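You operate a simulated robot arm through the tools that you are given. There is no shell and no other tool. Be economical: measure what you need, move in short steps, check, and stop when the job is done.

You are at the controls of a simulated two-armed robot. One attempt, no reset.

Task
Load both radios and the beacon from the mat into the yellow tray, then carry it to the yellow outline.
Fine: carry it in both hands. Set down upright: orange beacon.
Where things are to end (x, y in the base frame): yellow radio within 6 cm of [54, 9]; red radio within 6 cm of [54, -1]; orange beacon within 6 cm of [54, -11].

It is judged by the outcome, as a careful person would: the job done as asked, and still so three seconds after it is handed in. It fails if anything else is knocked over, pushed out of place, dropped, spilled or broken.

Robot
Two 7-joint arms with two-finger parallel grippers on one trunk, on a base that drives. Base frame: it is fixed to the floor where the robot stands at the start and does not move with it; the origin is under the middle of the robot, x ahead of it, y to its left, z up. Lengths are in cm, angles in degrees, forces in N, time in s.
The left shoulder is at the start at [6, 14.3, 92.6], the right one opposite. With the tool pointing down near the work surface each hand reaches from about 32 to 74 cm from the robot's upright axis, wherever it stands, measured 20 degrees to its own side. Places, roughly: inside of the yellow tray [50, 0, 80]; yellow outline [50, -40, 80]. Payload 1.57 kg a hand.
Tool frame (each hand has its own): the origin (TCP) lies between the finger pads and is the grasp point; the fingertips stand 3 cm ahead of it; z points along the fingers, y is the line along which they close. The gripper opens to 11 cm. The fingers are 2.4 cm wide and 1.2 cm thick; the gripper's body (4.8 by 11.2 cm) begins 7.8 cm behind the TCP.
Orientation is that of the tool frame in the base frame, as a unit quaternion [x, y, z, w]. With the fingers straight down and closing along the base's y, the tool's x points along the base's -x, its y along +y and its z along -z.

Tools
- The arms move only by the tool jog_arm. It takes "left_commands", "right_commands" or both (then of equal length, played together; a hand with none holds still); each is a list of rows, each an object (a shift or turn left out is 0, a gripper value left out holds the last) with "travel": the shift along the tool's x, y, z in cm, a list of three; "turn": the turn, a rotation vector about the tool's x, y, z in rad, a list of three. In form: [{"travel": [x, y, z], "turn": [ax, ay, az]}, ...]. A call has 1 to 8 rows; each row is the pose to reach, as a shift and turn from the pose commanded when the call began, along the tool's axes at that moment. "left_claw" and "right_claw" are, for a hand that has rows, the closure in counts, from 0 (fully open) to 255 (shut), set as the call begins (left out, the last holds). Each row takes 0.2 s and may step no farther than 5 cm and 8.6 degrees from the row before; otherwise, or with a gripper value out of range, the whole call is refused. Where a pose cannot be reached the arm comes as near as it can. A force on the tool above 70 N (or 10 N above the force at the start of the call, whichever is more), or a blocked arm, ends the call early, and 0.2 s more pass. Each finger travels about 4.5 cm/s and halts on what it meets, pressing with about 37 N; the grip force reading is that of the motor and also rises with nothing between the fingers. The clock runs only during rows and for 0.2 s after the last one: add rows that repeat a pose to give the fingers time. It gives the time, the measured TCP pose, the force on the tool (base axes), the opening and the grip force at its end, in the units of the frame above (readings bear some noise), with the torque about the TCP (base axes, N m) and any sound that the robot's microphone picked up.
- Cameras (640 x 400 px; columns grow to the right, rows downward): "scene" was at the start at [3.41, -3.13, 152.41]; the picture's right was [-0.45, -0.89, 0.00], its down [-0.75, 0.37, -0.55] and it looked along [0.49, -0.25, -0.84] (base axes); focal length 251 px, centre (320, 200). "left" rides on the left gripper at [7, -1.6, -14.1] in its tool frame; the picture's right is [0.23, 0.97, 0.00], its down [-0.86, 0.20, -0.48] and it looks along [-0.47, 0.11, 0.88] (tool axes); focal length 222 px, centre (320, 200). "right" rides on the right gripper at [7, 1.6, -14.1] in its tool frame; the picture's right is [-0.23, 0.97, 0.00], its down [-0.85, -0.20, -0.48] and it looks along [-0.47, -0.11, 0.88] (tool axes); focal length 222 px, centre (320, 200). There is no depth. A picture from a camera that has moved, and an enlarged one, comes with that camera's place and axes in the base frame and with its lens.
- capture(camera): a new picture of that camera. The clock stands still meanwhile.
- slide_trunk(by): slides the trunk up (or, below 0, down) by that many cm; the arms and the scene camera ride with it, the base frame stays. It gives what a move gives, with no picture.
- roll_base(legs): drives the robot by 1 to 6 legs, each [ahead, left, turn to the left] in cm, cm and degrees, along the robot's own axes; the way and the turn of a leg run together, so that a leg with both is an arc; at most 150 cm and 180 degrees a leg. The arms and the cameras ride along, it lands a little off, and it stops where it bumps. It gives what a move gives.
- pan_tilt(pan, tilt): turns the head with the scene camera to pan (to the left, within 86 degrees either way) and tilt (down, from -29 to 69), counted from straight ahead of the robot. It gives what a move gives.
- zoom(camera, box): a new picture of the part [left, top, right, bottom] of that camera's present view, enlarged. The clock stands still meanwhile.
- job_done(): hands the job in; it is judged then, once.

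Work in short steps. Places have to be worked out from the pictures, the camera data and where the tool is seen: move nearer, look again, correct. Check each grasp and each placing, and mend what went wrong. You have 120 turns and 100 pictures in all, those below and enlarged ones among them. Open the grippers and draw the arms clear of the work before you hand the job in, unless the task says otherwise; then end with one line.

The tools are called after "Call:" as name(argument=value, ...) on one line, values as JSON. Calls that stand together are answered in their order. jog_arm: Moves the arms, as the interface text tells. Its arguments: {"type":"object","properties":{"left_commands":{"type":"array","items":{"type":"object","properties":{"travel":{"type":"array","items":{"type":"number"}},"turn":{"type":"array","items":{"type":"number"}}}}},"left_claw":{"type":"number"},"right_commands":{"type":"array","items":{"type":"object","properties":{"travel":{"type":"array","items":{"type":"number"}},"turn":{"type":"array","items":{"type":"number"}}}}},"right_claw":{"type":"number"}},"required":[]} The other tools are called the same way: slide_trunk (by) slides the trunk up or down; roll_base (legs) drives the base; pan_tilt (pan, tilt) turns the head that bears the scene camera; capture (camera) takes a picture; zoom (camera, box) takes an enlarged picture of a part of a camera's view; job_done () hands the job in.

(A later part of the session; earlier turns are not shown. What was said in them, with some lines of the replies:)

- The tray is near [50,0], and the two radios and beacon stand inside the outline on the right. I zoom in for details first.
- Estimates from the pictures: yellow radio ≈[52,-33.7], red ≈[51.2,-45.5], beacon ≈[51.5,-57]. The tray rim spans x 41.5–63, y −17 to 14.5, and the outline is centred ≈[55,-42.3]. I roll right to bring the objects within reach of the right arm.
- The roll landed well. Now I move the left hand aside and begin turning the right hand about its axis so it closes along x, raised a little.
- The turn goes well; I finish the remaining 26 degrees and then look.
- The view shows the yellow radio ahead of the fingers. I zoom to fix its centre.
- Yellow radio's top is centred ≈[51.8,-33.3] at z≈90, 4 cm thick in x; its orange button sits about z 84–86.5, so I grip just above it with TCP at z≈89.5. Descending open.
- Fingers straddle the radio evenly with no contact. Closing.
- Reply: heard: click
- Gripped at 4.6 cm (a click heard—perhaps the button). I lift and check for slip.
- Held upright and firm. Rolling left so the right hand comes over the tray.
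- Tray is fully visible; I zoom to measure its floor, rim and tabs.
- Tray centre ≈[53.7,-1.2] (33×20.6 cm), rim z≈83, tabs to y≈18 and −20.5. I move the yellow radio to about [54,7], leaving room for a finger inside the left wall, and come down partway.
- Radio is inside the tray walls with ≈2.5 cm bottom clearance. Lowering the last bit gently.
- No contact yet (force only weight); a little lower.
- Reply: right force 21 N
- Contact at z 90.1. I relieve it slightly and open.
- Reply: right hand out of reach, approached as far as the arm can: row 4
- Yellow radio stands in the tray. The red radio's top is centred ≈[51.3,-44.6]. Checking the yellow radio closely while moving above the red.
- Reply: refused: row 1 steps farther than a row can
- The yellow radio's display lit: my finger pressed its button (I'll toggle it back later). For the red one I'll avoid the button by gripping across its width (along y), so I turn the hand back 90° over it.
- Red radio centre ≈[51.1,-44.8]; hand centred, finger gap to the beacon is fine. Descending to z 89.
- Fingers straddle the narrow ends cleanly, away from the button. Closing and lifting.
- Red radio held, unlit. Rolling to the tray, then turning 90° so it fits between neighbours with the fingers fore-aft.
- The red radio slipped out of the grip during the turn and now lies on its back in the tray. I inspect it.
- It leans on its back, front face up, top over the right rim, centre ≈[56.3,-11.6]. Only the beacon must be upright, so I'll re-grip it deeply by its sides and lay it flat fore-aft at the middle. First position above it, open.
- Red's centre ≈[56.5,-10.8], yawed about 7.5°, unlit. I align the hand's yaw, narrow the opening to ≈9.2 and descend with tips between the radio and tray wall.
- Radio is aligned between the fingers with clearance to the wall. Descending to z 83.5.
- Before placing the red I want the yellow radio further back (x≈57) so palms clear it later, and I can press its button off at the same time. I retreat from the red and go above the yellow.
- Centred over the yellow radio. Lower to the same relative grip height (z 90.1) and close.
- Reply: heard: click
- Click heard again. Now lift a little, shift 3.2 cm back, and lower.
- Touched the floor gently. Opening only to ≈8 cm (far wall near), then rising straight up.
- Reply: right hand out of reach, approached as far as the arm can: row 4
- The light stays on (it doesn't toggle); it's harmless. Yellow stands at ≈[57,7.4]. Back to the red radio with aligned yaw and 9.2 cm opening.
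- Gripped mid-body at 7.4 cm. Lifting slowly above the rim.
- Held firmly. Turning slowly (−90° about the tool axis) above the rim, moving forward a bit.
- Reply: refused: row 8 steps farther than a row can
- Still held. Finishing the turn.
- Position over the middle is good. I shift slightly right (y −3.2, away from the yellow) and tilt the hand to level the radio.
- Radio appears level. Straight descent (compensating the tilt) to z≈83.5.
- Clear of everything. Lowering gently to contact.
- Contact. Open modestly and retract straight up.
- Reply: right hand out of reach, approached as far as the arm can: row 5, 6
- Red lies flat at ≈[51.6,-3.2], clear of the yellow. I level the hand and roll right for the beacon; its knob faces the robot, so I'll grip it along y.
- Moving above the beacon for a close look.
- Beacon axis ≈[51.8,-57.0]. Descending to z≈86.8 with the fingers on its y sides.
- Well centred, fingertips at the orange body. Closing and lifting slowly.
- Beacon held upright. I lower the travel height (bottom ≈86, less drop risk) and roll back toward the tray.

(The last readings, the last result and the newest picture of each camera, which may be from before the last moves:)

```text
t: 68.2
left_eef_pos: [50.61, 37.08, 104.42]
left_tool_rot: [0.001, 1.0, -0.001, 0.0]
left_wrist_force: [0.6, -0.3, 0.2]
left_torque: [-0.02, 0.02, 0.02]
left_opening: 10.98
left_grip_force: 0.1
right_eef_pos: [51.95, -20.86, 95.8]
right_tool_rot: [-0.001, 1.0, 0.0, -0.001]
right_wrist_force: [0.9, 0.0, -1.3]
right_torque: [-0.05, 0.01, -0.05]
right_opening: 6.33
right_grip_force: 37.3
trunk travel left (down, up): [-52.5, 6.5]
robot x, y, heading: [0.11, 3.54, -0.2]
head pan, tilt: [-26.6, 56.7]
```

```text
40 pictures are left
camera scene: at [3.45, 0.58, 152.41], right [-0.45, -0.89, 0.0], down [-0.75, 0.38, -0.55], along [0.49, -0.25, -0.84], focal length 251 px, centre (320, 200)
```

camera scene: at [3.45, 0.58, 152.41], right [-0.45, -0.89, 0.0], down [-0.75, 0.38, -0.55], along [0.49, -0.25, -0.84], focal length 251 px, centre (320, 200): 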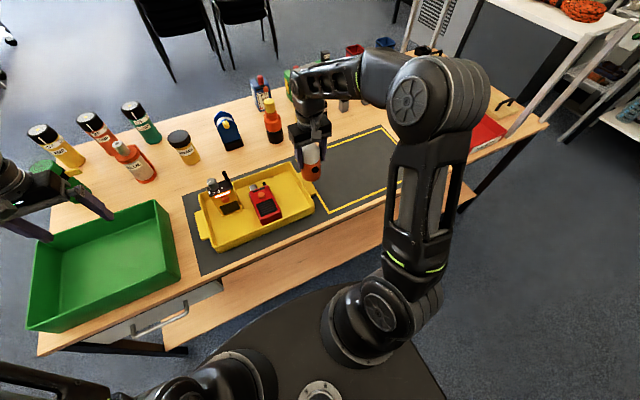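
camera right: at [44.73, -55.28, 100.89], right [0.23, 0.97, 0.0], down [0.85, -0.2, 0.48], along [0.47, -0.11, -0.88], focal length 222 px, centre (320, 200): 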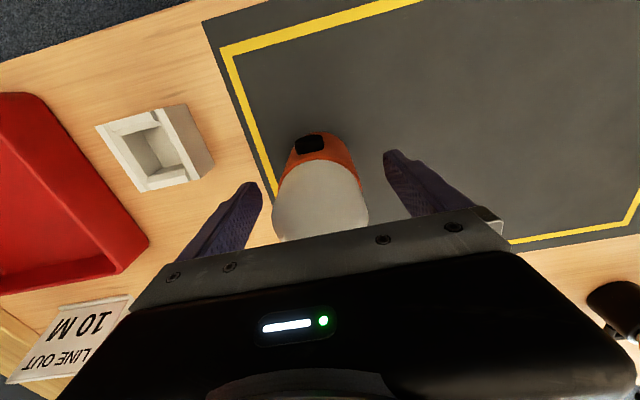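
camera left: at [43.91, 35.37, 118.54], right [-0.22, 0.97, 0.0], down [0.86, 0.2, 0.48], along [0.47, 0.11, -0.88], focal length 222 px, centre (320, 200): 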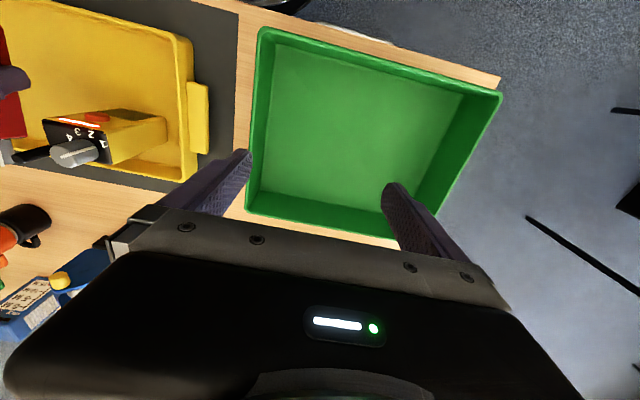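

Still held. Slowly moving it over its place ≈[57,-10.7].

Call:
jog_arm(right_commands=[{"travel": [-0.5, 1, 0]}, {"travel": [-1.2, 2.5, 0]}, {"travel": [-2, 4, 0]}, {"travel": [-2.8, 5.5, 0]}, {"travel": [-3.6, 7, 0]}, {"travel": [-4.3, 8.5, 0]}, {"travel": [-4.8, 9.6, 0]}, {"travel": [-5.1, 10.2, 0]}])

Call:
zoom(camera="scene", box=[190, 140, 330, 240])

Call:
capture(camera="right")

```text
t: 70.0
left_eef_pos: [50.7, 36.92, 104.44]
left_tool_rot: [0.001, 1.0, 0.001, 0.0]
left_wrist_force: [-0.3, 0.2, 0.0]
left_torque: [0.02, 0.0, 0.0]
left_opening: 10.98
left_grip_force: 0.1
right_eef_pos: [56.97, -10.7, 95.85]
right_tool_rot: [0.0, 1.0, -0.001, 0.0]
right_wrist_force: [-0.1, -0.3, -1.9]
right_torque: [-0.01, 0.02, 0.01]
right_opening: 6.31
right_grip_force: 36.8
trunk travel left (down, up): [-52.5, 6.5]
robot x, y, heading: [0.1, 3.46, 0.3]
head pan, tilt: [-26.6, 56.7]
```

```text
4.00 times, centred on (260, 190) of scene
camera zoom: at [3.46, 0.45, 152.4], right [-0.45, -0.89, 0.0], down [-0.75, 0.38, -0.55], along [0.49, -0.25, -0.84], focal length 1002 px, centre (560, 240)
```

zoom: 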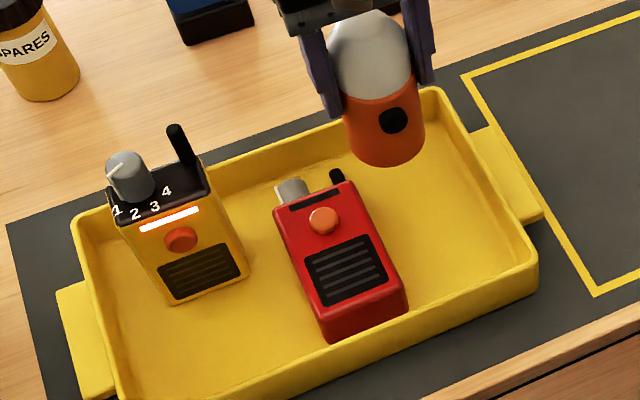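

```text
38 pictures are left
camera right: at [50.02, -9.1, 109.91], right [0.23, 0.97, 0.0], down [0.86, -0.2, 0.48], along [0.47, -0.11, -0.88], focal length 222 px, centre (320, 200)
```

right: 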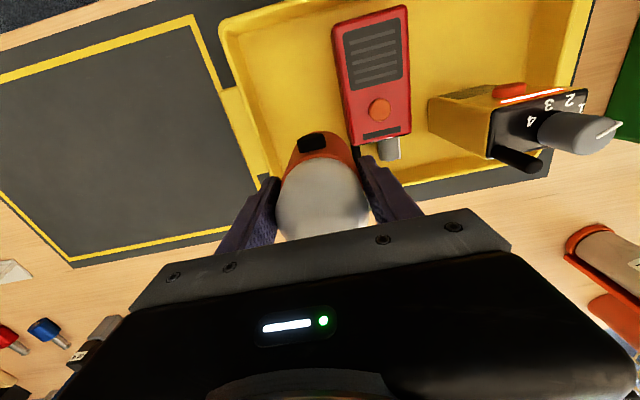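

I shift 0.3 cm right for clearance and lower toward the floor (contact expected z≈87.4).

Call:
jog_arm(right_commands=[{"travel": [0, -0.3, 1.5]}, {"travel": [0, -0.3, 3.5]}, {"travel": [0, -0.3, 5.5]}, {"travel": [0, -0.3, 7]}, {"travel": [0, -0.3, 7.8]}, {"travel": [0, -0.3, 8.1]}])

Call:
jog_arm(right_commands=[{"travel": [0, 0, 0.2]}, {"travel": [0, 0, 0.4]}, {"travel": [0, 0, 0.6]}])

```text
t: 71.4
left_eef_pos: [50.66, 36.96, 104.48]
left_tool_rot: [0.002, 1.0, 0.0, 0.0]
left_wrist_force: [0.5, 0.8, -0.3]
left_torque: [-0.03, -0.03, -0.03]
left_opening: 11.0
left_grip_force: 0.1
right_eef_pos: [56.98, -11.1, 87.78]
right_tool_rot: [0.0, 1.0, 0.0, -0.001]
right_wrist_force: [0.5, -0.3, 2.1]
right_torque: [-0.05, 0.07, 0.02]
right_opening: 6.32
right_grip_force: 36.6
trunk travel left (down, up): [-52.5, 6.5]
robot x, y, heading: [-0.09, 3.69, 0.0]
head pan, tilt: [-26.6, 56.7]
```

```text
t: 72.2
left_eef_pos: [50.47, 36.97, 104.56]
left_tool_rot: [0.001, 1.0, 0.0, 0.001]
left_wrist_force: [0.7, 0.3, -0.1]
left_torque: [-0.01, -0.01, -0.02]
left_opening: 11.0
left_grip_force: 0.1
right_eef_pos: [57.08, -11.03, 87.52]
right_tool_rot: [0.0, 1.0, 0.001, 0.003]
right_wrist_force: [0.4, -2.6, 26.3]
right_torque: [-0.83, -0.32, -0.12]
right_opening: 6.33
right_grip_force: 37.1
trunk travel left (down, up): [-52.5, 6.5]
robot x, y, heading: [0.18, 4.08, -0.1]
head pan, tilt: [-26.6, 56.7]
```

On the floor. Relieve the push, open to ≈8 and rise.

Call:
jog_arm(right_commands=[{"travel": [0, 0, -0.45]}, {"travel": [0, 0, -0.45]}])

Call:
jog_arm(right_commands=[{}, {}, {}], right_claw=70)

Call:
jog_arm(right_commands=[{"travel": [0, 0, -3]}, {"travel": [0, 0, -7]}, {"travel": [0, 0, -11]}, {"travel": [0, 0, -15]}, {"travel": [2, -4, -15]}, {"travel": [4, -8, -15]}])

Call:
zoom(camera="scene", box=[185, 135, 335, 255])

Call:
capture(camera="right")

```text
t: 72.8
left_eef_pos: [50.79, 37.0, 104.39]
left_tool_rot: [0.002, 1.0, 0.001, 0.0]
left_wrist_force: [-0.3, -0.6, -0.4]
left_torque: [0.04, 0.02, 0.01]
left_opening: 10.98
left_grip_force: 0.1
right_eef_pos: [56.94, -11.1, 87.35]
right_tool_rot: [0.0, 1.0, 0.0, -0.003]
right_wrist_force: [0.3, 0.4, -1.6]
right_torque: [0.05, -0.01, 0.01]
right_opening: 6.29
right_grip_force: 37.2
trunk travel left (down, up): [-52.5, 6.5]
robot x, y, heading: [-0.21, 3.7, -0.1]
head pan, tilt: [-26.6, 56.7]
```

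```text
t: 73.6
left_eef_pos: [50.72, 36.95, 104.45]
left_tool_rot: [0.0, 1.0, 0.0, 0.0]
left_wrist_force: [-0.2, 0.4, 0.2]
left_torque: [0.01, 0.0, 0.01]
left_opening: 10.98
left_grip_force: 0.1
right_eef_pos: [56.97, -11.15, 87.67]
right_tool_rot: [0.0, 1.0, 0.0, 0.0]
right_wrist_force: [0.5, 0.3, -0.6]
right_torque: [-0.05, 0.0, -0.04]
right_opening: 7.97
right_grip_force: 0.1
trunk travel left (down, up): [-52.5, 6.5]
robot x, y, heading: [0.17, 3.72, -0.3]
head pan, tilt: [-26.6, 56.7]
```

```text
t: 75.0
left_eef_pos: [50.63, 37.01, 104.51]
left_tool_rot: [0.002, 1.0, -0.001, 0.0]
left_wrist_force: [-0.4, 1.2, -0.1]
left_torque: [-0.01, 0.0, -0.02]
left_opening: 11.01
left_grip_force: 0.0
right_eef_pos: [52.8, -19.03, 102.64]
right_tool_rot: [0.0, 1.0, 0.001, 0.0]
right_wrist_force: [-0.2, -0.5, 0.1]
right_torque: [-0.02, 0.01, 0.01]
right_opening: 7.99
right_grip_force: 0.1
trunk travel left (down, up): [-52.5, 6.5]
robot x, y, heading: [-0.02, 3.03, -0.2]
head pan, tilt: [-26.6, 56.7]
```

```text
3.33 times, centred on (260, 195) of scene
camera zoom: at [3.38, 0.39, 152.41], right [-0.45, -0.89, 0.0], down [-0.75, 0.38, -0.55], along [0.49, -0.25, -0.84], focal length 835 px, centre (520, 217)
```

zoom: 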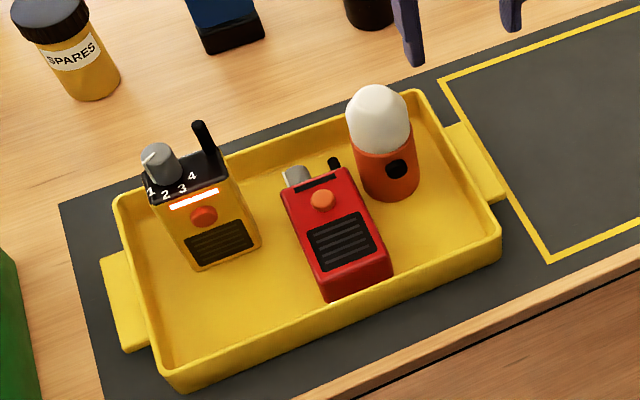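

```text
36 pictures are left
camera right: at [45.86, -17.44, 116.65], right [0.23, 0.97, 0.0], down [0.85, -0.2, 0.48], along [0.47, -0.11, -0.88], focal length 222 px, centre (320, 200)
```

right: 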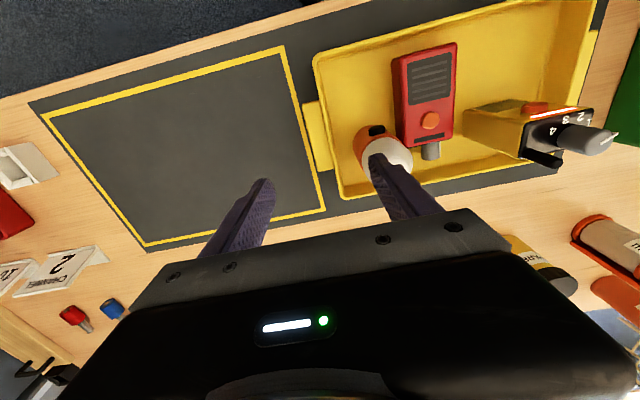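

All three items stand/lie well in the tray. Now the two-handed carry: grip the end walls with their tabs (left centre y≈16.3, right ≈−19.1) at x≈51, clear of the items. First centre the base.

Call:
roll_base(legs=[[0, -5, 0]])

```text
t: 75.9
left_eef_pos: [50.75, 31.91, 104.6]
left_tool_rot: [0.001, 1.0, 0.0, -0.001]
left_wrist_force: [0.1, 0.1, 0.3]
left_torque: [0.06, 0.01, 0.02]
left_opening: 11.03
left_grip_force: 0.0
right_eef_pos: [52.98, -24.2, 102.41]
right_tool_rot: [0.0, 1.0, 0.001, 0.0]
right_wrist_force: [0.5, 0.2, -0.1]
right_torque: [0.08, -0.01, -0.01]
right_opening: 8.0
right_grip_force: 0.1
trunk travel left (down, up): [-52.5, 6.5]
robot x, y, heading: [0.14, -1.6, 0.0]
head pan, tilt: [-26.6, 56.7]
```

Moving both hands above the tray ends, openings ≈7.

Call:
jog_arm(left_commands=[{"travel": [-0.2, -4, 0]}, {"travel": [-0.2, -8, 0]}, {"travel": [-0.2, -12, 0]}, {"travel": [-0.2, -15.6, 0]}, {"travel": [-0.2, -15.6, 4]}, {"travel": [-0.2, -15.6, 8]}, {"travel": [-0.2, -15.6, 12.6]}], right_commands=[{"travel": [0.5, 1.5, 0]}, {"travel": [1, 3, 0]}, {"travel": [1.9, 4.5, 0]}, {"travel": [1.9, 5.1, 0]}, {"travel": [1.9, 5.1, 4]}, {"travel": [1.9, 5.1, 8]}, {"travel": [1.9, 5.1, 10.4]}], left_claw=93, right_claw=93)

Call:
capture(camera="left")

Call:
capture(camera="right")

Call:
capture(camera="scene")

```text
t: 77.5
left_eef_pos: [51.0, 16.38, 91.79]
left_tool_rot: [0.001, 1.0, 0.0, 0.0]
left_wrist_force: [0.1, -0.4, 0.0]
left_torque: [-0.02, 0.0, -0.01]
left_opening: 7.0
left_grip_force: 0.1
right_eef_pos: [51.09, -18.91, 92.21]
right_tool_rot: [0.001, 1.0, 0.0, 0.0]
right_wrist_force: [-0.2, -0.3, 0.9]
right_torque: [-0.03, 0.01, -0.01]
right_opening: 6.98
right_grip_force: 0.0
trunk travel left (down, up): [-52.5, 6.5]
robot x, y, heading: [0.07, -1.21, -0.1]
head pan, tilt: [-26.6, 56.7]
```

```text
35 pictures are left
camera left: at [44.06, 14.85, 105.82], right [-0.23, 0.97, 0.0], down [0.86, 0.2, 0.48], along [0.47, 0.11, -0.88], focal length 222 px, centre (320, 200)
```

left: 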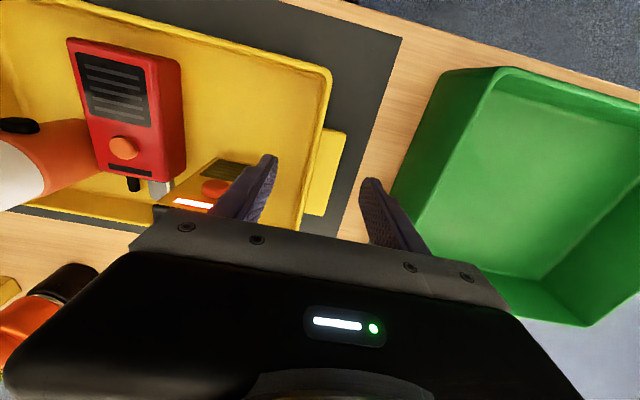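

```text
34 pictures are left
camera right: at [44.14, -17.25, 106.15], right [0.23, 0.97, 0.0], down [0.86, -0.2, 0.48], along [0.47, -0.11, -0.88], focal length 222 px, centre (320, 200)
```

right: 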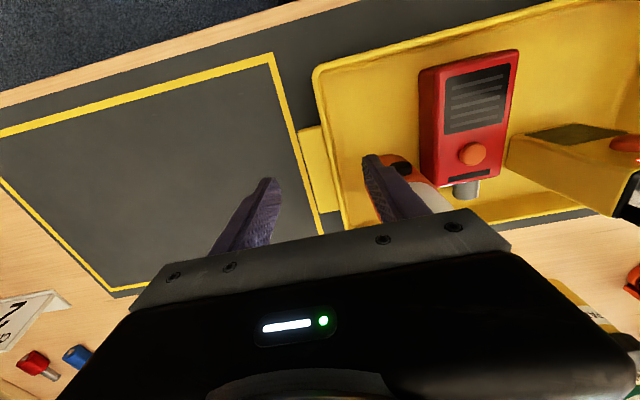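

```text
33 pictures are left
camera scene: at [3.52, -4.52, 152.41], right [-0.45, -0.89, 0.0], down [-0.75, 0.38, -0.55], along [0.49, -0.25, -0.84], focal length 251 px, centre (320, 200)
```

scene: 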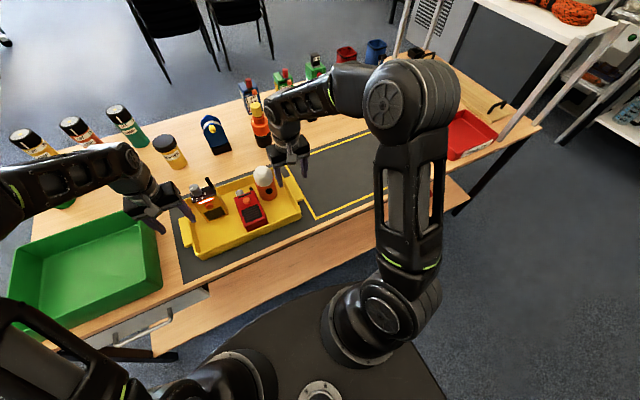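

Both hands are centred on wall + tab, clear of items and the green tray. Descending together to z≈82.8.

Call:
jog_arm(left_commands=[{"travel": [0, 0, 3]}, {"travel": [0, 0, 5.5]}, {"travel": [0, 0, 7.5]}, {"travel": [0, 0, 8.9]}], right_commands=[{"travel": [0, 0.2, 3.3]}, {"travel": [0, 0.2, 5.9]}, {"travel": [0, 0.2, 7.9]}, {"travel": [0, 0.2, 9.3]}])

Call:
capture(camera="left")

Call:
capture(camera="right")

Call:
zoom(camera="scene", box=[150, 130, 330, 270])

```text
t: 78.5
left_eef_pos: [50.91, 16.26, 83.09]
left_tool_rot: [0.0, 1.0, 0.0, 0.0]
left_wrist_force: [0.5, -0.4, -0.2]
left_torque: [-0.01, -0.02, -0.01]
left_opening: 6.98
left_grip_force: 0.0
right_eef_pos: [50.97, -18.71, 82.75]
right_tool_rot: [0.0, 1.0, 0.0, 0.0]
right_wrist_force: [-0.3, -0.1, -0.1]
right_torque: [0.03, 0.01, -0.01]
right_opening: 6.99
right_grip_force: 0.1
trunk travel left (down, up): [-52.5, 6.5]
robot x, y, heading: [-0.11, -1.24, -0.1]
head pan, tilt: [-26.6, 56.7]
```

```text
32 pictures are left
camera left: at [44.01, 14.86, 97.06], right [-0.23, 0.97, 0.0], down [0.86, 0.2, 0.48], along [0.47, 0.11, -0.88], focal length 222 px, centre (320, 200)
```

left: 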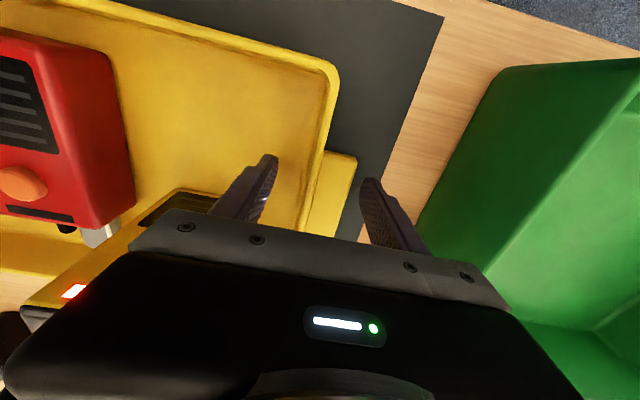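

```text
31 pictures are left
camera right: at [44.1, -17.11, 96.86], right [0.23, 0.97, 0.0], down [0.85, -0.2, 0.48], along [0.47, -0.11, -0.88], focal length 222 px, centre (320, 200)
```

right: 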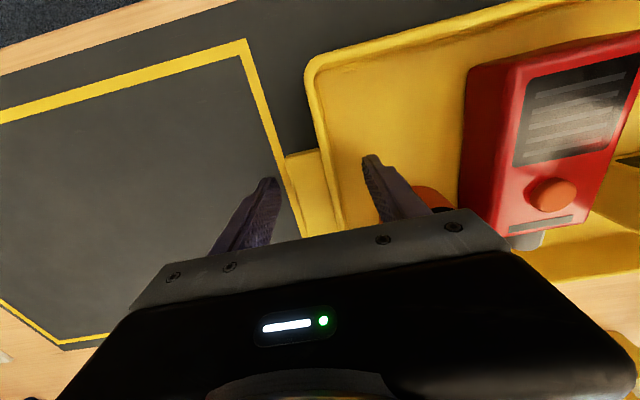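

```text
2.86 times, centred on (240, 200) of scene
camera zoom: at [3.45, -4.54, 152.41], right [-0.45, -0.89, 0.0], down [-0.75, 0.38, -0.55], along [0.49, -0.25, -0.84], focal length 716 px, centre (549, 200)
```

zoom: 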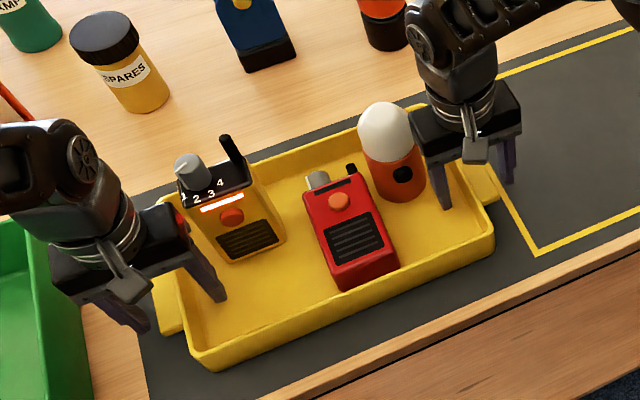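

Straddling both ends with no contact. Closing both grippers together (lowering the left 0.4).

Call:
jog_arm(left_commands=[{"travel": [0, 0, 0.4]}, {"travel": [0, 0, 0.4]}, {"travel": [0, 0, 0.4]}, {"travel": [0, 0, 0.4]}, {"travel": [0, 0, 0.4]}], right_commands=[{}, {}, {}, {}, {}], left_claw=255, right_claw=255)

Call:
zoom(camera="scene", box=[150, 130, 330, 270])

```text
t: 79.7
left_eef_pos: [50.87, 16.97, 82.64]
left_tool_rot: [-0.001, 1.0, 0.004, 0.0]
left_wrist_force: [1.0, 41.8, 10.0]
left_torque: [0.49, 0.39, -0.1]
left_opening: 3.46
left_grip_force: 37.3
right_eef_pos: [51.05, -19.14, 82.84]
right_tool_rot: [0.002, 1.0, -0.003, -0.001]
right_wrist_force: [1.2, -38.1, -0.3]
right_torque: [-0.4, 0.13, 0.09]
right_opening: 3.45
right_grip_force: 37.1
trunk travel left (down, up): [-52.5, 6.5]
robot x, y, heading: [-0.08, -1.62, -0.2]
head pan, tilt: [-26.6, 56.7]
```

```text
2.86 times, centred on (240, 200) of scene
camera zoom: at [3.4, -4.52, 152.42], right [-0.45, -0.89, 0.0], down [-0.75, 0.38, -0.55], along [0.49, -0.25, -0.84], focal length 716 px, centre (549, 200)
```

zoom: 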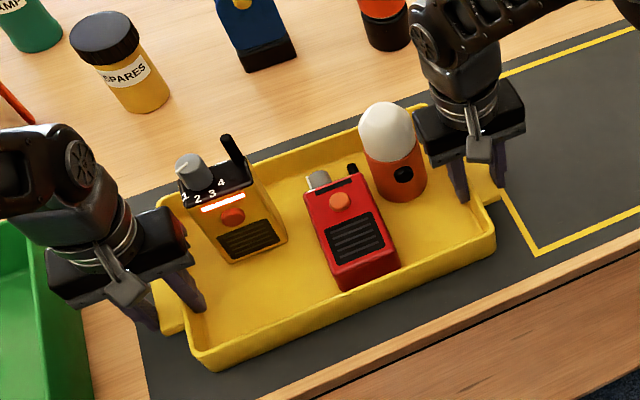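

Both ends are gripped (3.46 cm); ≈40 N side load because centres are slightly further out. I relax it by following outward.

Call:
jog_arm(left_commands=[{"travel": [0, 0.35, 0]}, {"travel": [0, 0.7, 0]}], right_commands=[{"travel": [0, -0.25, 0]}, {"travel": [0, -0.45, 0]}])

```text
t: 80.3
left_eef_pos: [51.03, 17.12, 82.66]
left_tool_rot: [0.002, 1.0, 0.0, 0.0]
left_wrist_force: [2.2, 18.9, 6.9]
left_torque: [1.11, 0.2, 0.1]
left_opening: 3.48
left_grip_force: 37.0
right_eef_pos: [50.99, -19.26, 82.79]
right_tool_rot: [0.002, 1.0, -0.001, -0.001]
right_wrist_force: [-0.7, -21.0, -0.7]
right_torque: [-0.84, 0.37, -0.17]
right_opening: 3.44
right_grip_force: 36.7
trunk travel left (down, up): [-52.5, 6.5]
robot x, y, heading: [-0.2, -1.23, 0.0]
head pan, tilt: [-26.6, 56.7]
```

Halved. A little more, then lift 1 cm with the trunk.

Call:
jog_arm(left_commands=[{"travel": [0, 0.2, -0.05]}], right_commands=[{"travel": [0, -0.2, 0]}])

Call:
slide_trunk(by=1)

Call:
zoom(camera="scene", box=[150, 130, 330, 270])

```text
t: 80.7
left_eef_pos: [50.92, 17.04, 82.59]
left_tool_rot: [0.001, 1.0, -0.002, 0.0]
left_wrist_force: [1.2, 6.4, 0.8]
left_torque: [0.79, -0.6, 0.33]
left_opening: 3.48
left_grip_force: 37.0
right_eef_pos: [51.1, -19.31, 82.8]
right_tool_rot: [0.0, 1.0, 0.001, 0.0]
right_wrist_force: [-0.7, -9.0, -3.2]
right_torque: [-0.84, 0.64, -0.25]
right_opening: 3.45
right_grip_force: 37.4
trunk travel left (down, up): [-52.5, 6.5]
robot x, y, heading: [0.05, -1.31, -0.1]
head pan, tilt: [-26.6, 56.7]
```

```text
t: 81.3
left_eef_pos: [50.98, 17.19, 83.39]
left_tool_rot: [0.002, 1.0, 0.0, 0.0]
left_wrist_force: [2.0, -4.0, -4.8]
left_torque: [0.53, -0.48, 0.43]
left_opening: 3.46
left_grip_force: 36.7
right_eef_pos: [51.09, -19.12, 83.74]
right_tool_rot: [-0.001, 1.0, 0.001, 0.0]
right_wrist_force: [-0.4, 3.4, -4.8]
right_torque: [-0.39, 0.85, -0.03]
right_opening: 3.46
right_grip_force: 37.7
trunk travel left (down, up): [-53.5, 5.5]
robot x, y, heading: [-0.23, -1.04, -0.1]
head pan, tilt: [-26.6, 56.7]
```

```text
2.86 times, centred on (240, 200) of scene
camera zoom: at [3.55, -4.53, 153.4], right [-0.45, -0.89, 0.0], down [-0.75, 0.38, -0.55], along [0.49, -0.25, -0.84], focal length 716 px, centre (549, 200)
```

zoom: 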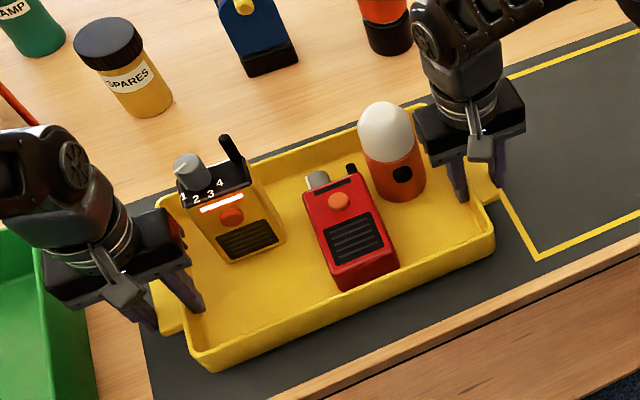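

Tray lifts level, ≈5 N per hand. Raise 2 cm more and try a short 6 cm roll to see that all stay put.

Call:
slide_trunk(by=2)

Call:
roll_base(legs=[[0, -6, 0]])

Call:
zoom(camera="scene", box=[150, 130, 330, 270])

```text
t: 82.0
left_eef_pos: [51.02, 17.11, 85.63]
left_tool_rot: [0.002, 1.0, -0.002, 0.0]
left_wrist_force: [0.8, -15.8, -6.3]
left_torque: [0.52, -0.03, 0.48]
left_opening: 3.46
left_grip_force: 37.0
right_eef_pos: [51.04, -19.23, 85.79]
right_tool_rot: [-0.001, 1.0, 0.001, 0.0]
right_wrist_force: [-2.0, 15.3, -4.1]
right_torque: [-0.14, 0.46, 0.09]
right_opening: 3.49
right_grip_force: 37.1
trunk travel left (down, up): [-55.5, 3.5]
robot x, y, heading: [0.04, -1.4, 0.1]
head pan, tilt: [-26.6, 56.7]
```

```text
t: 82.9
left_eef_pos: [50.94, 11.17, 85.67]
left_tool_rot: [0.002, 1.0, 0.0, 0.0]
left_wrist_force: [1.6, -26.0, -5.4]
left_torque: [0.49, 0.43, 0.46]
left_opening: 3.49
left_grip_force: 36.3
right_eef_pos: [51.13, -25.18, 85.86]
right_tool_rot: [-0.001, 1.0, 0.002, 0.0]
right_wrist_force: [-1.6, 24.6, -4.5]
right_torque: [0.07, 0.08, -0.04]
right_opening: 3.46
right_grip_force: 37.0
trunk travel left (down, up): [-55.5, 3.5]
robot x, y, heading: [0.13, -7.64, -0.1]
head pan, tilt: [-26.6, 56.7]
```

```text
2.86 times, centred on (240, 200) of scene
camera zoom: at [3.5, -10.69, 155.4], right [-0.45, -0.89, 0.0], down [-0.75, 0.38, -0.55], along [0.49, -0.25, -0.84], focal length 716 px, centre (549, 200)
```

zoom: 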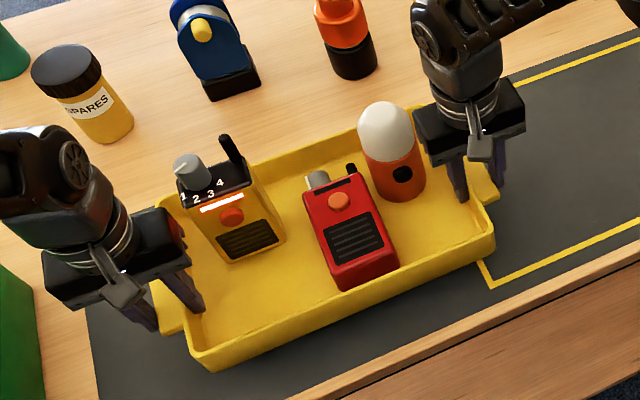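

Everything stays put. The hands now pull ≈25 N apart, so I ease them inward slightly.

Call:
jog_arm(left_commands=[{"travel": [0, -0.2, 0]}, {"travel": [0, -0.2, 0]}], right_commands=[{"travel": [0, 0.2, 0]}, {"travel": [0, 0.2, 0]}])

Call:
roll_base(legs=[[0, -17, 0], [0, -17, 0]])

Call:
capture(camera="scene")

```text
t: 83.5
left_eef_pos: [50.9, 11.16, 85.68]
left_tool_rot: [0.001, 1.0, 0.0, -0.001]
left_wrist_force: [0.5, 11.4, -5.8]
left_torque: [0.7, 0.3, 0.08]
left_opening: 3.47
left_grip_force: 36.8
right_eef_pos: [51.14, -25.06, 85.82]
right_tool_rot: [0.0, 1.0, -0.001, -0.001]
right_wrist_force: [-0.9, -11.3, -4.0]
right_torque: [-0.5, 0.09, 0.22]
right_opening: 3.46
right_grip_force: 37.0
trunk travel left (down, up): [-55.5, 3.5]
robot x, y, heading: [0.17, -7.57, -0.0]
head pan, tilt: [-26.6, 56.7]
```

```text
t: 86.1
left_eef_pos: [50.88, -23.19, 85.6]
left_tool_rot: [0.0, 1.0, 0.001, 0.0]
left_wrist_force: [1.2, 23.8, -6.3]
left_torque: [0.92, 0.2, 0.22]
left_opening: 3.44
left_grip_force: 36.9
right_eef_pos: [50.97, -59.42, 85.71]
right_tool_rot: [0.001, 1.0, 0.0, 0.0]
right_wrist_force: [-0.3, -25.1, -3.8]
right_torque: [-0.65, 0.22, 0.1]
right_opening: 3.48
right_grip_force: 36.8
trunk travel left (down, up): [-55.5, 3.5]
robot x, y, heading: [-0.18, -41.77, -0.1]
head pan, tilt: [-26.6, 56.7]
```

```text
26 pictures are left
camera scene: at [3.43, -44.84, 155.4], right [-0.45, -0.89, 0.0], down [-0.75, 0.38, -0.55], along [0.49, -0.25, -0.84], focal length 251 px, centre (320, 200)
```

scene: 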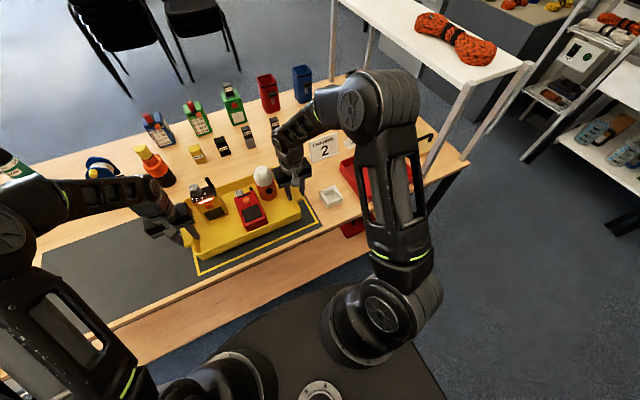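

Arrived over the outline. I zoom to compare tray and outline.

Call:
zoom(camera="scene", box=[150, 150, 350, 290])

Call:
capture(camera="left")

Call:
capture(camera="right")

```text
2.86 times, centred on (250, 220) of scene
camera zoom: at [3.43, -44.84, 155.4], right [-0.45, -0.89, 0.0], down [-0.75, 0.38, -0.55], along [0.49, -0.25, -0.84], focal length 716 px, centre (520, 143)
```

zoom: 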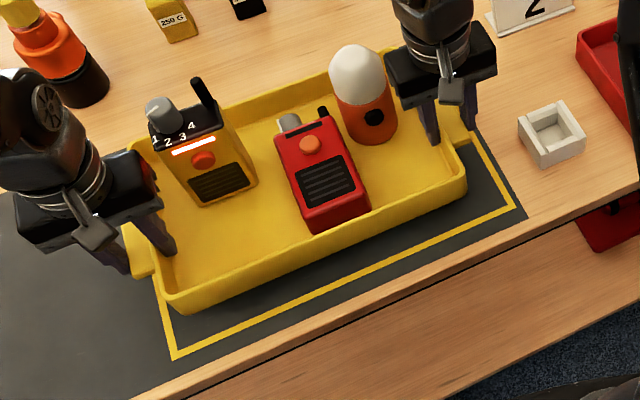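

```text
24 pictures are left
camera left: at [43.93, -24.71, 99.7], right [-0.23, 0.97, 0.0], down [0.86, 0.2, 0.48], along [0.47, 0.11, -0.88], focal length 222 px, centre (320, 200)
```

left: 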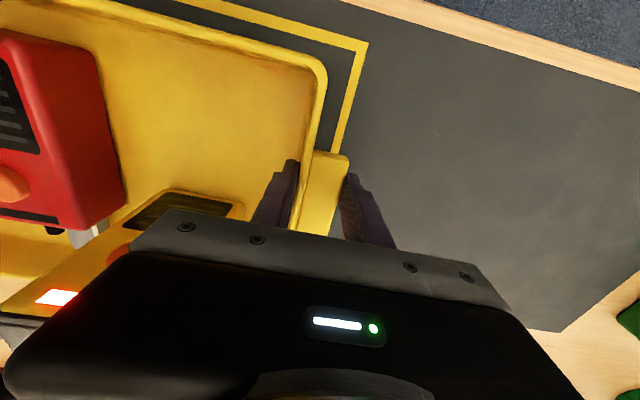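

```text
23 pictures are left
camera right: at [44.03, -57.84, 99.89], right [0.23, 0.97, 0.0], down [0.85, -0.2, 0.48], along [0.47, -0.11, -0.88], focal length 222 px, centre (320, 200)
```

right: 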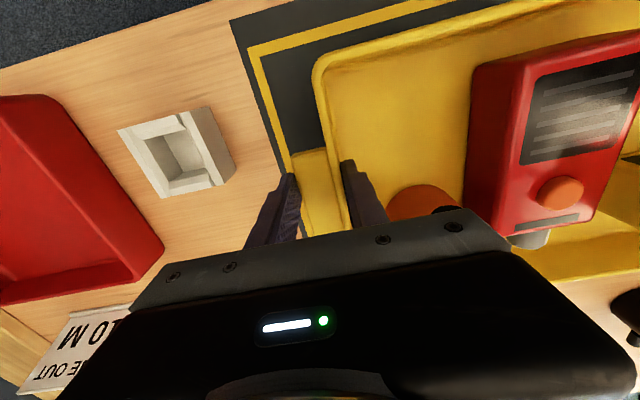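

The outline spans y −21.8…−62.9, x 40.6…69; the tray with tabs is centred ≈[53.7,−41.1]. I nudge +1.2 in x and −1.2 in y.

Call:
roll_base(legs=[[1.2, -1.2, 0]])

Call:
slide_trunk(by=-2.3)

Call:
capture(camera="right")

Call:
capture(camera="left")

```text
t: 86.8
left_eef_pos: [52.14, -24.25, 85.49]
left_tool_rot: [0.0, 1.0, 0.001, -0.001]
left_wrist_force: [1.5, 0.2, -6.1]
left_torque: [0.57, 0.34, 0.19]
left_opening: 3.44
left_grip_force: 36.5
right_eef_pos: [52.22, -60.56, 85.79]
right_tool_rot: [0.001, 1.0, 0.001, 0.0]
right_wrist_force: [-0.6, 0.1, -4.1]
right_torque: [-0.21, 0.15, 0.09]
right_opening: 3.44
right_grip_force: 37.8
trunk travel left (down, up): [-55.5, 3.5]
robot x, y, heading: [1.03, -42.66, -0.1]
head pan, tilt: [-26.6, 56.7]
```

```text
t: 87.5
left_eef_pos: [51.92, -24.25, 83.35]
left_tool_rot: [0.001, 1.0, 0.0, -0.002]
left_wrist_force: [-0.1, -1.0, -6.2]
left_torque: [0.47, 0.25, 0.09]
left_opening: 3.48
left_grip_force: 36.8
right_eef_pos: [52.02, -60.46, 83.59]
right_tool_rot: [0.001, 1.0, 0.0, 0.0]
right_wrist_force: [-0.1, 0.5, -5.4]
right_torque: [-0.4, 0.16, 0.06]
right_opening: 3.43
right_grip_force: 37.8
trunk travel left (down, up): [-53.2, 5.8]
robot x, y, heading: [1.21, -42.53, -0.1]
head pan, tilt: [-26.6, 56.7]
```

```text
22 pictures are left
camera right: at [45.18, -58.91, 97.61], right [0.23, 0.97, 0.0], down [0.86, -0.2, 0.48], along [0.47, -0.11, -0.88], focal length 222 px, centre (320, 200)
```

right: 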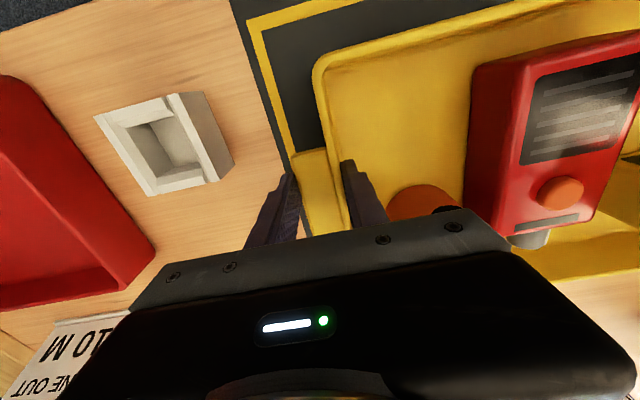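

```text
21 pictures are left
camera left: at [45.09, -25.77, 97.38], right [-0.23, 0.97, 0.0], down [0.86, 0.2, 0.48], along [0.47, 0.11, -0.88], focal length 222 px, centre (320, 200)
```

left: 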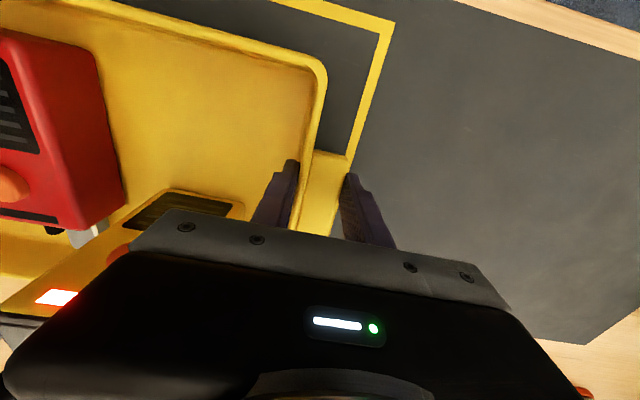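

Good; tab centre ≈−41.9. A last −0.4 nudge, then lower toward contact.

Call:
roll_base(legs=[[0, -0.4, 0]])

Call:
slide_trunk(by=-0.5)

```text
t: 88.2
left_eef_pos: [52.08, -24.74, 83.52]
left_tool_rot: [0.001, 1.0, 0.0, -0.001]
left_wrist_force: [1.0, -1.9, -5.8]
left_torque: [0.51, 0.29, 0.21]
left_opening: 3.48
left_grip_force: 37.3
right_eef_pos: [52.16, -61.02, 83.45]
right_tool_rot: [0.001, 1.0, 0.0, 0.0]
right_wrist_force: [-0.8, 1.3, -4.3]
right_torque: [-0.2, 0.08, 0.09]
right_opening: 3.43
right_grip_force: 37.0
trunk travel left (down, up): [-53.2, 5.8]
robot x, y, heading: [0.91, -43.19, -0.2]
head pan, tilt: [-26.6, 56.7]
```

```text
t: 88.8
left_eef_pos: [51.98, -24.69, 82.79]
left_tool_rot: [0.0, 1.0, 0.0, 0.0]
left_wrist_force: [1.2, -1.2, -4.7]
left_torque: [0.46, 0.23, 0.07]
left_opening: 3.45
left_grip_force: 37.1
right_eef_pos: [52.12, -60.85, 83.08]
right_tool_rot: [0.0, 1.0, 0.0, -0.001]
right_wrist_force: [0.1, 0.6, -4.8]
right_torque: [-0.38, 0.18, 0.01]
right_opening: 3.45
right_grip_force: 37.1
trunk travel left (down, up): [-52.7, 6.3]
robot x, y, heading: [1.15, -43.36, -0.0]
head pan, tilt: [-26.6, 56.7]
```

Nearly down (grip heights were 82.6/82.8). Lower 0.25 more.

Call:
slide_trunk(by=-0.3)

```text
t: 89.3
left_eef_pos: [52.02, -24.65, 82.55]
left_tool_rot: [0.001, 1.0, 0.0, 0.001]
left_wrist_force: [0.0, 0.4, 5.1]
left_torque: [0.69, 0.15, 0.05]
left_opening: 3.45
left_grip_force: 36.6
right_eef_pos: [52.31, -60.95, 82.81]
right_tool_rot: [0.0, 1.0, 0.0, 0.001]
right_wrist_force: [0.5, 0.6, -2.4]
right_torque: [-0.2, -0.49, -0.01]
right_opening: 3.47
right_grip_force: 36.7
trunk travel left (down, up): [-52.4, 6.6]
robot x, y, heading: [1.26, -42.85, -0.1]
head pan, tilt: [-26.6, 56.7]
```

The tray is down (left pressing 5 N, right nearly unloaded). Opening both and rising straight up.

Call:
jog_arm(left_commands=[{}, {}, {}], right_commands=[{"travel": [0, 0, 0.1]}, {"travel": [0, 0, 0.1]}, {"travel": [0, 0, 0.1]}], left_claw=100, right_claw=100)

Call:
jog_arm(left_commands=[{"travel": [0, 0, -2]}, {"travel": [0, 0, -6]}, {"travel": [0, 0, -10]}, {"travel": [0, 2, -14]}, {"travel": [1, 5, -18]}, {"travel": [3, 9, -19]}], right_commands=[{"travel": [0, 0, -2]}, {"travel": [0, 0, -6]}, {"travel": [0, 0, -10]}, {"travel": [0, 0, -14]}, {"travel": [1.5, 0, -18]}, {"travel": [4, 0, -19]}])

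Call:
capture(camera="scene")

Call:
capture(camera="left")

Call:
capture(camera="right")

```text
t: 90.1
left_eef_pos: [52.11, -24.64, 82.52]
left_tool_rot: [0.001, 1.0, 0.0, 0.0]
left_wrist_force: [0.2, -0.8, -0.3]
left_torque: [0.0, 0.03, 0.03]
left_opening: 6.69
left_grip_force: 0.0
right_eef_pos: [52.1, -60.96, 82.62]
right_tool_rot: [0.001, 1.0, 0.0, 0.0]
right_wrist_force: [-0.1, -0.1, -0.4]
right_torque: [0.01, -0.04, 0.0]
right_opening: 6.7
right_grip_force: 0.1
trunk travel left (down, up): [-52.4, 6.6]
robot x, y, heading: [1.51, -43.08, -0.1]
head pan, tilt: [-26.6, 56.7]
```

```text
refused: row 5 steps farther than a row can; nothing moved
```

```text
20 pictures are left
camera scene: at [4.54, -46.28, 152.31], right [-0.45, -0.89, 0.0], down [-0.75, 0.38, -0.55], along [0.49, -0.25, -0.84], focal length 251 px, centre (320, 200)
```

scene: 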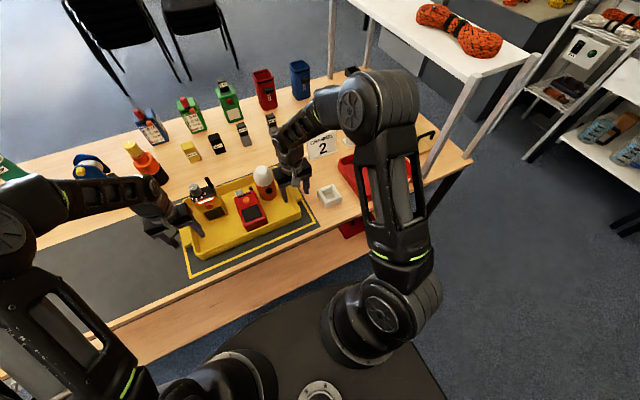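

```text
19 pictures are left
camera left: at [45.07, -26.19, 96.6], right [-0.23, 0.97, 0.0], down [0.86, 0.2, 0.48], along [0.47, 0.11, -0.88], focal length 222 px, centre (320, 200)
```

left: 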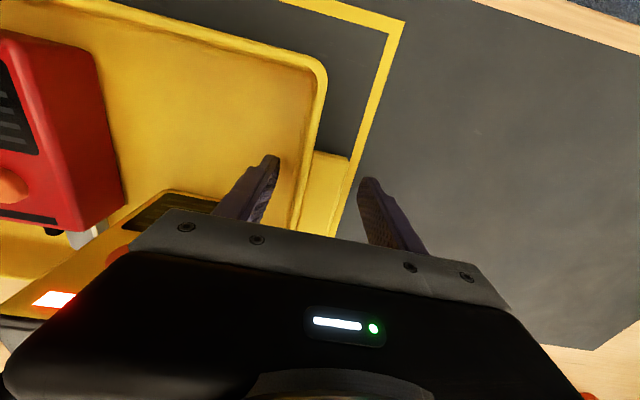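

```text
18 pictures are left
camera right: at [45.16, -59.34, 96.72], right [0.23, 0.97, 0.0], down [0.85, -0.2, 0.48], along [0.47, -0.11, -0.88], focal length 222 px, centre (320, 200)
```

right: 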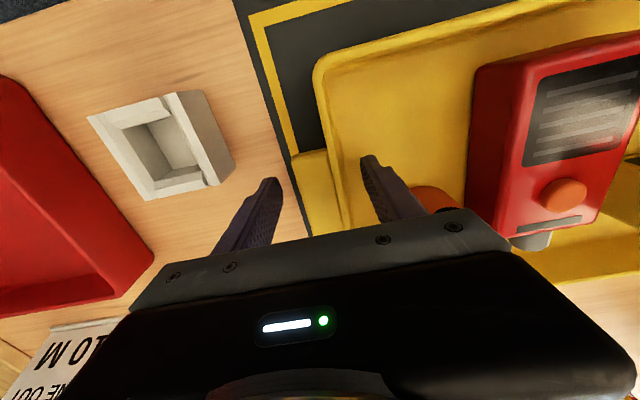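

Both released and the tray lies inside the lines. Rising straight up with smaller steps.

Call:
jog_arm(left_commands=[{"travel": [0, 0, -2]}, {"travel": [0, 0, -6]}, {"travel": [0, 0, -10]}, {"travel": [0, 1, -14]}, {"travel": [0, 3, -17]}, {"travel": [1, 6, -18]}, {"travel": [3, 9, -18]}], right_commands=[{"travel": [0, 0, -2]}, {"travel": [0, 0, -6]}, {"travel": [0, 0, -10]}, {"travel": [0, 0, -14]}, {"travel": [0.5, 0, -17]}, {"travel": [3, 0, -18]}, {"travel": [6, 0, -18]}])

Call:
roll_base(legs=[[-12, 0, 0]])

Call:
capture(camera="scene")

Call:
capture(camera="right")

```text
t: 91.7
left_eef_pos: [49.09, -15.62, 100.39]
left_tool_rot: [0.001, 1.0, -0.001, 0.0]
left_wrist_force: [-1.2, 0.0, -0.2]
left_torque: [0.01, -0.03, 0.05]
left_opening: 6.69
left_grip_force: 0.1
right_eef_pos: [45.89, -60.75, 100.74]
right_tool_rot: [0.002, 1.0, 0.0, 0.001]
right_wrist_force: [-0.6, 0.7, 1.1]
right_torque: [-0.03, -0.01, -0.01]
right_opening: 6.71
right_grip_force: 0.1
trunk travel left (down, up): [-52.4, 6.6]
robot x, y, heading: [0.95, -42.93, -0.1]
head pan, tilt: [-26.6, 56.7]
```

```text
t: 93.0
left_eef_pos: [36.85, -15.67, 100.43]
left_tool_rot: [0.001, 1.0, 0.0, 0.0]
left_wrist_force: [0.4, 0.4, 0.5]
left_torque: [0.01, -0.02, 0.0]
left_opening: 6.71
left_grip_force: 0.1
right_eef_pos: [33.98, -60.75, 100.79]
right_tool_rot: [0.001, 1.0, 0.0, 0.0]
right_wrist_force: [-0.6, -1.2, -0.5]
right_torque: [0.02, -0.03, 0.03]
right_opening: 6.68
right_grip_force: 0.0
trunk travel left (down, up): [-52.4, 6.6]
robot x, y, heading: [-10.89, -43.21, -0.3]
head pan, tilt: [-26.6, 56.7]
```

```text
17 pictures are left
camera scene: at [-7.69, -46.25, 152.31], right [-0.45, -0.89, 0.0], down [-0.75, 0.38, -0.55], along [0.49, -0.25, -0.83], focal length 251 px, centre (320, 200)
```

scene: 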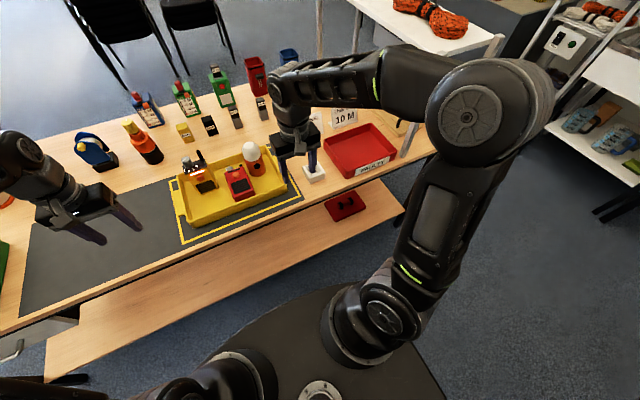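

```text
16 pictures are left
camera right: at [26.97, -59.27, 114.84], right [0.23, 0.97, 0.0], down [0.85, -0.2, 0.48], along [0.47, -0.11, -0.88], focal length 222 px, centre (320, 200)
```

right: 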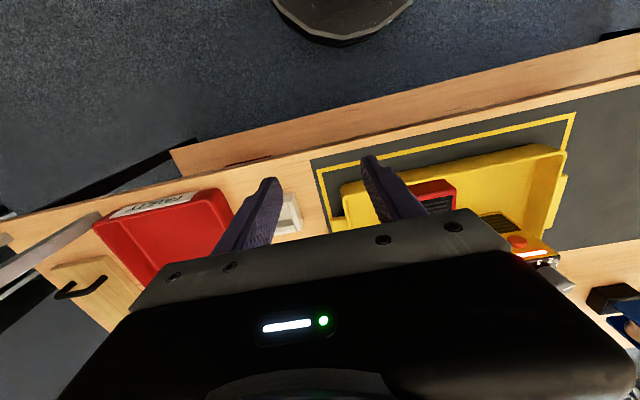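

Call:
zoom(camera="scene", box=[150, 120, 320, 250])

```text
3.08 times, centred on (235, 185) of scene
camera zoom: at [-7.69, -46.25, 152.31], right [-0.45, -0.89, 0.0], down [-0.75, 0.38, -0.55], along [0.49, -0.25, -0.83], focal length 771 px, centre (582, 246)
```

zoom: 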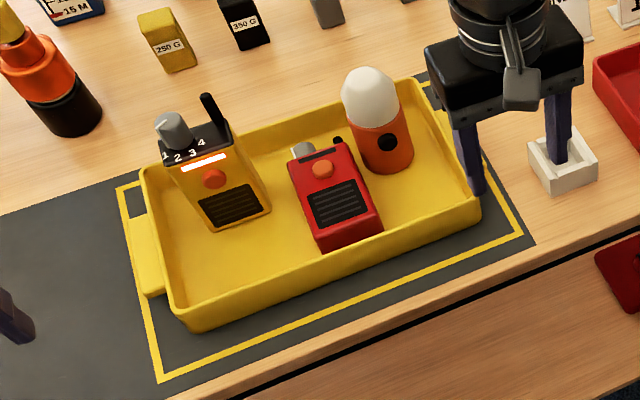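

The tray sits within the outline, beacon upright, both radios in place, nothing else disturbed. I open both grippers fully before handing in.

Call:
jog_arm(left_commands=[{"travel": [0, 0, -1]}, {"travel": [0, 0, -1]}, {"travel": [0, 0, -1]}], right_commands=[{"travel": [0, 0, -1]}, {"travel": [0, 0, -1]}, {"travel": [0, 0, -1]}], left_claw=0, right_claw=0)

Call:
job_done()

```text
t: 93.8
left_eef_pos: [36.99, -15.75, 101.51]
left_tool_rot: [0.001, 1.0, -0.001, 0.0]
left_wrist_force: [-0.4, -0.4, 0.1]
left_torque: [-0.01, 0.0, 0.01]
left_opening: 10.98
left_grip_force: 0.1
right_eef_pos: [34.09, -60.92, 101.79]
right_tool_rot: [0.001, 1.0, 0.001, 0.0]
right_wrist_force: [0.6, 0.2, -0.3]
right_torque: [-0.01, 0.03, 0.01]
right_opening: 10.98
right_grip_force: 0.1
trunk travel left (down, up): [-52.4, 6.6]
robot x, y, heading: [-11.11, -43.07, -0.1]
head pan, tilt: [-26.6, 56.7]
```

```text
The job is handed in.
```

The tray was carried two-handed onto the yellow outline with both radios and the upright beacon in it, but I dropped the red radio about 10 cm into the tray on the way (it now lies flat on its back), and I pressed the yellow radio's button, so its display is still lit. I took your end points as places in the tray before the carry, about 3–3.5 cm off each; all three items have since moved about 41 cm toward −y with the tray.
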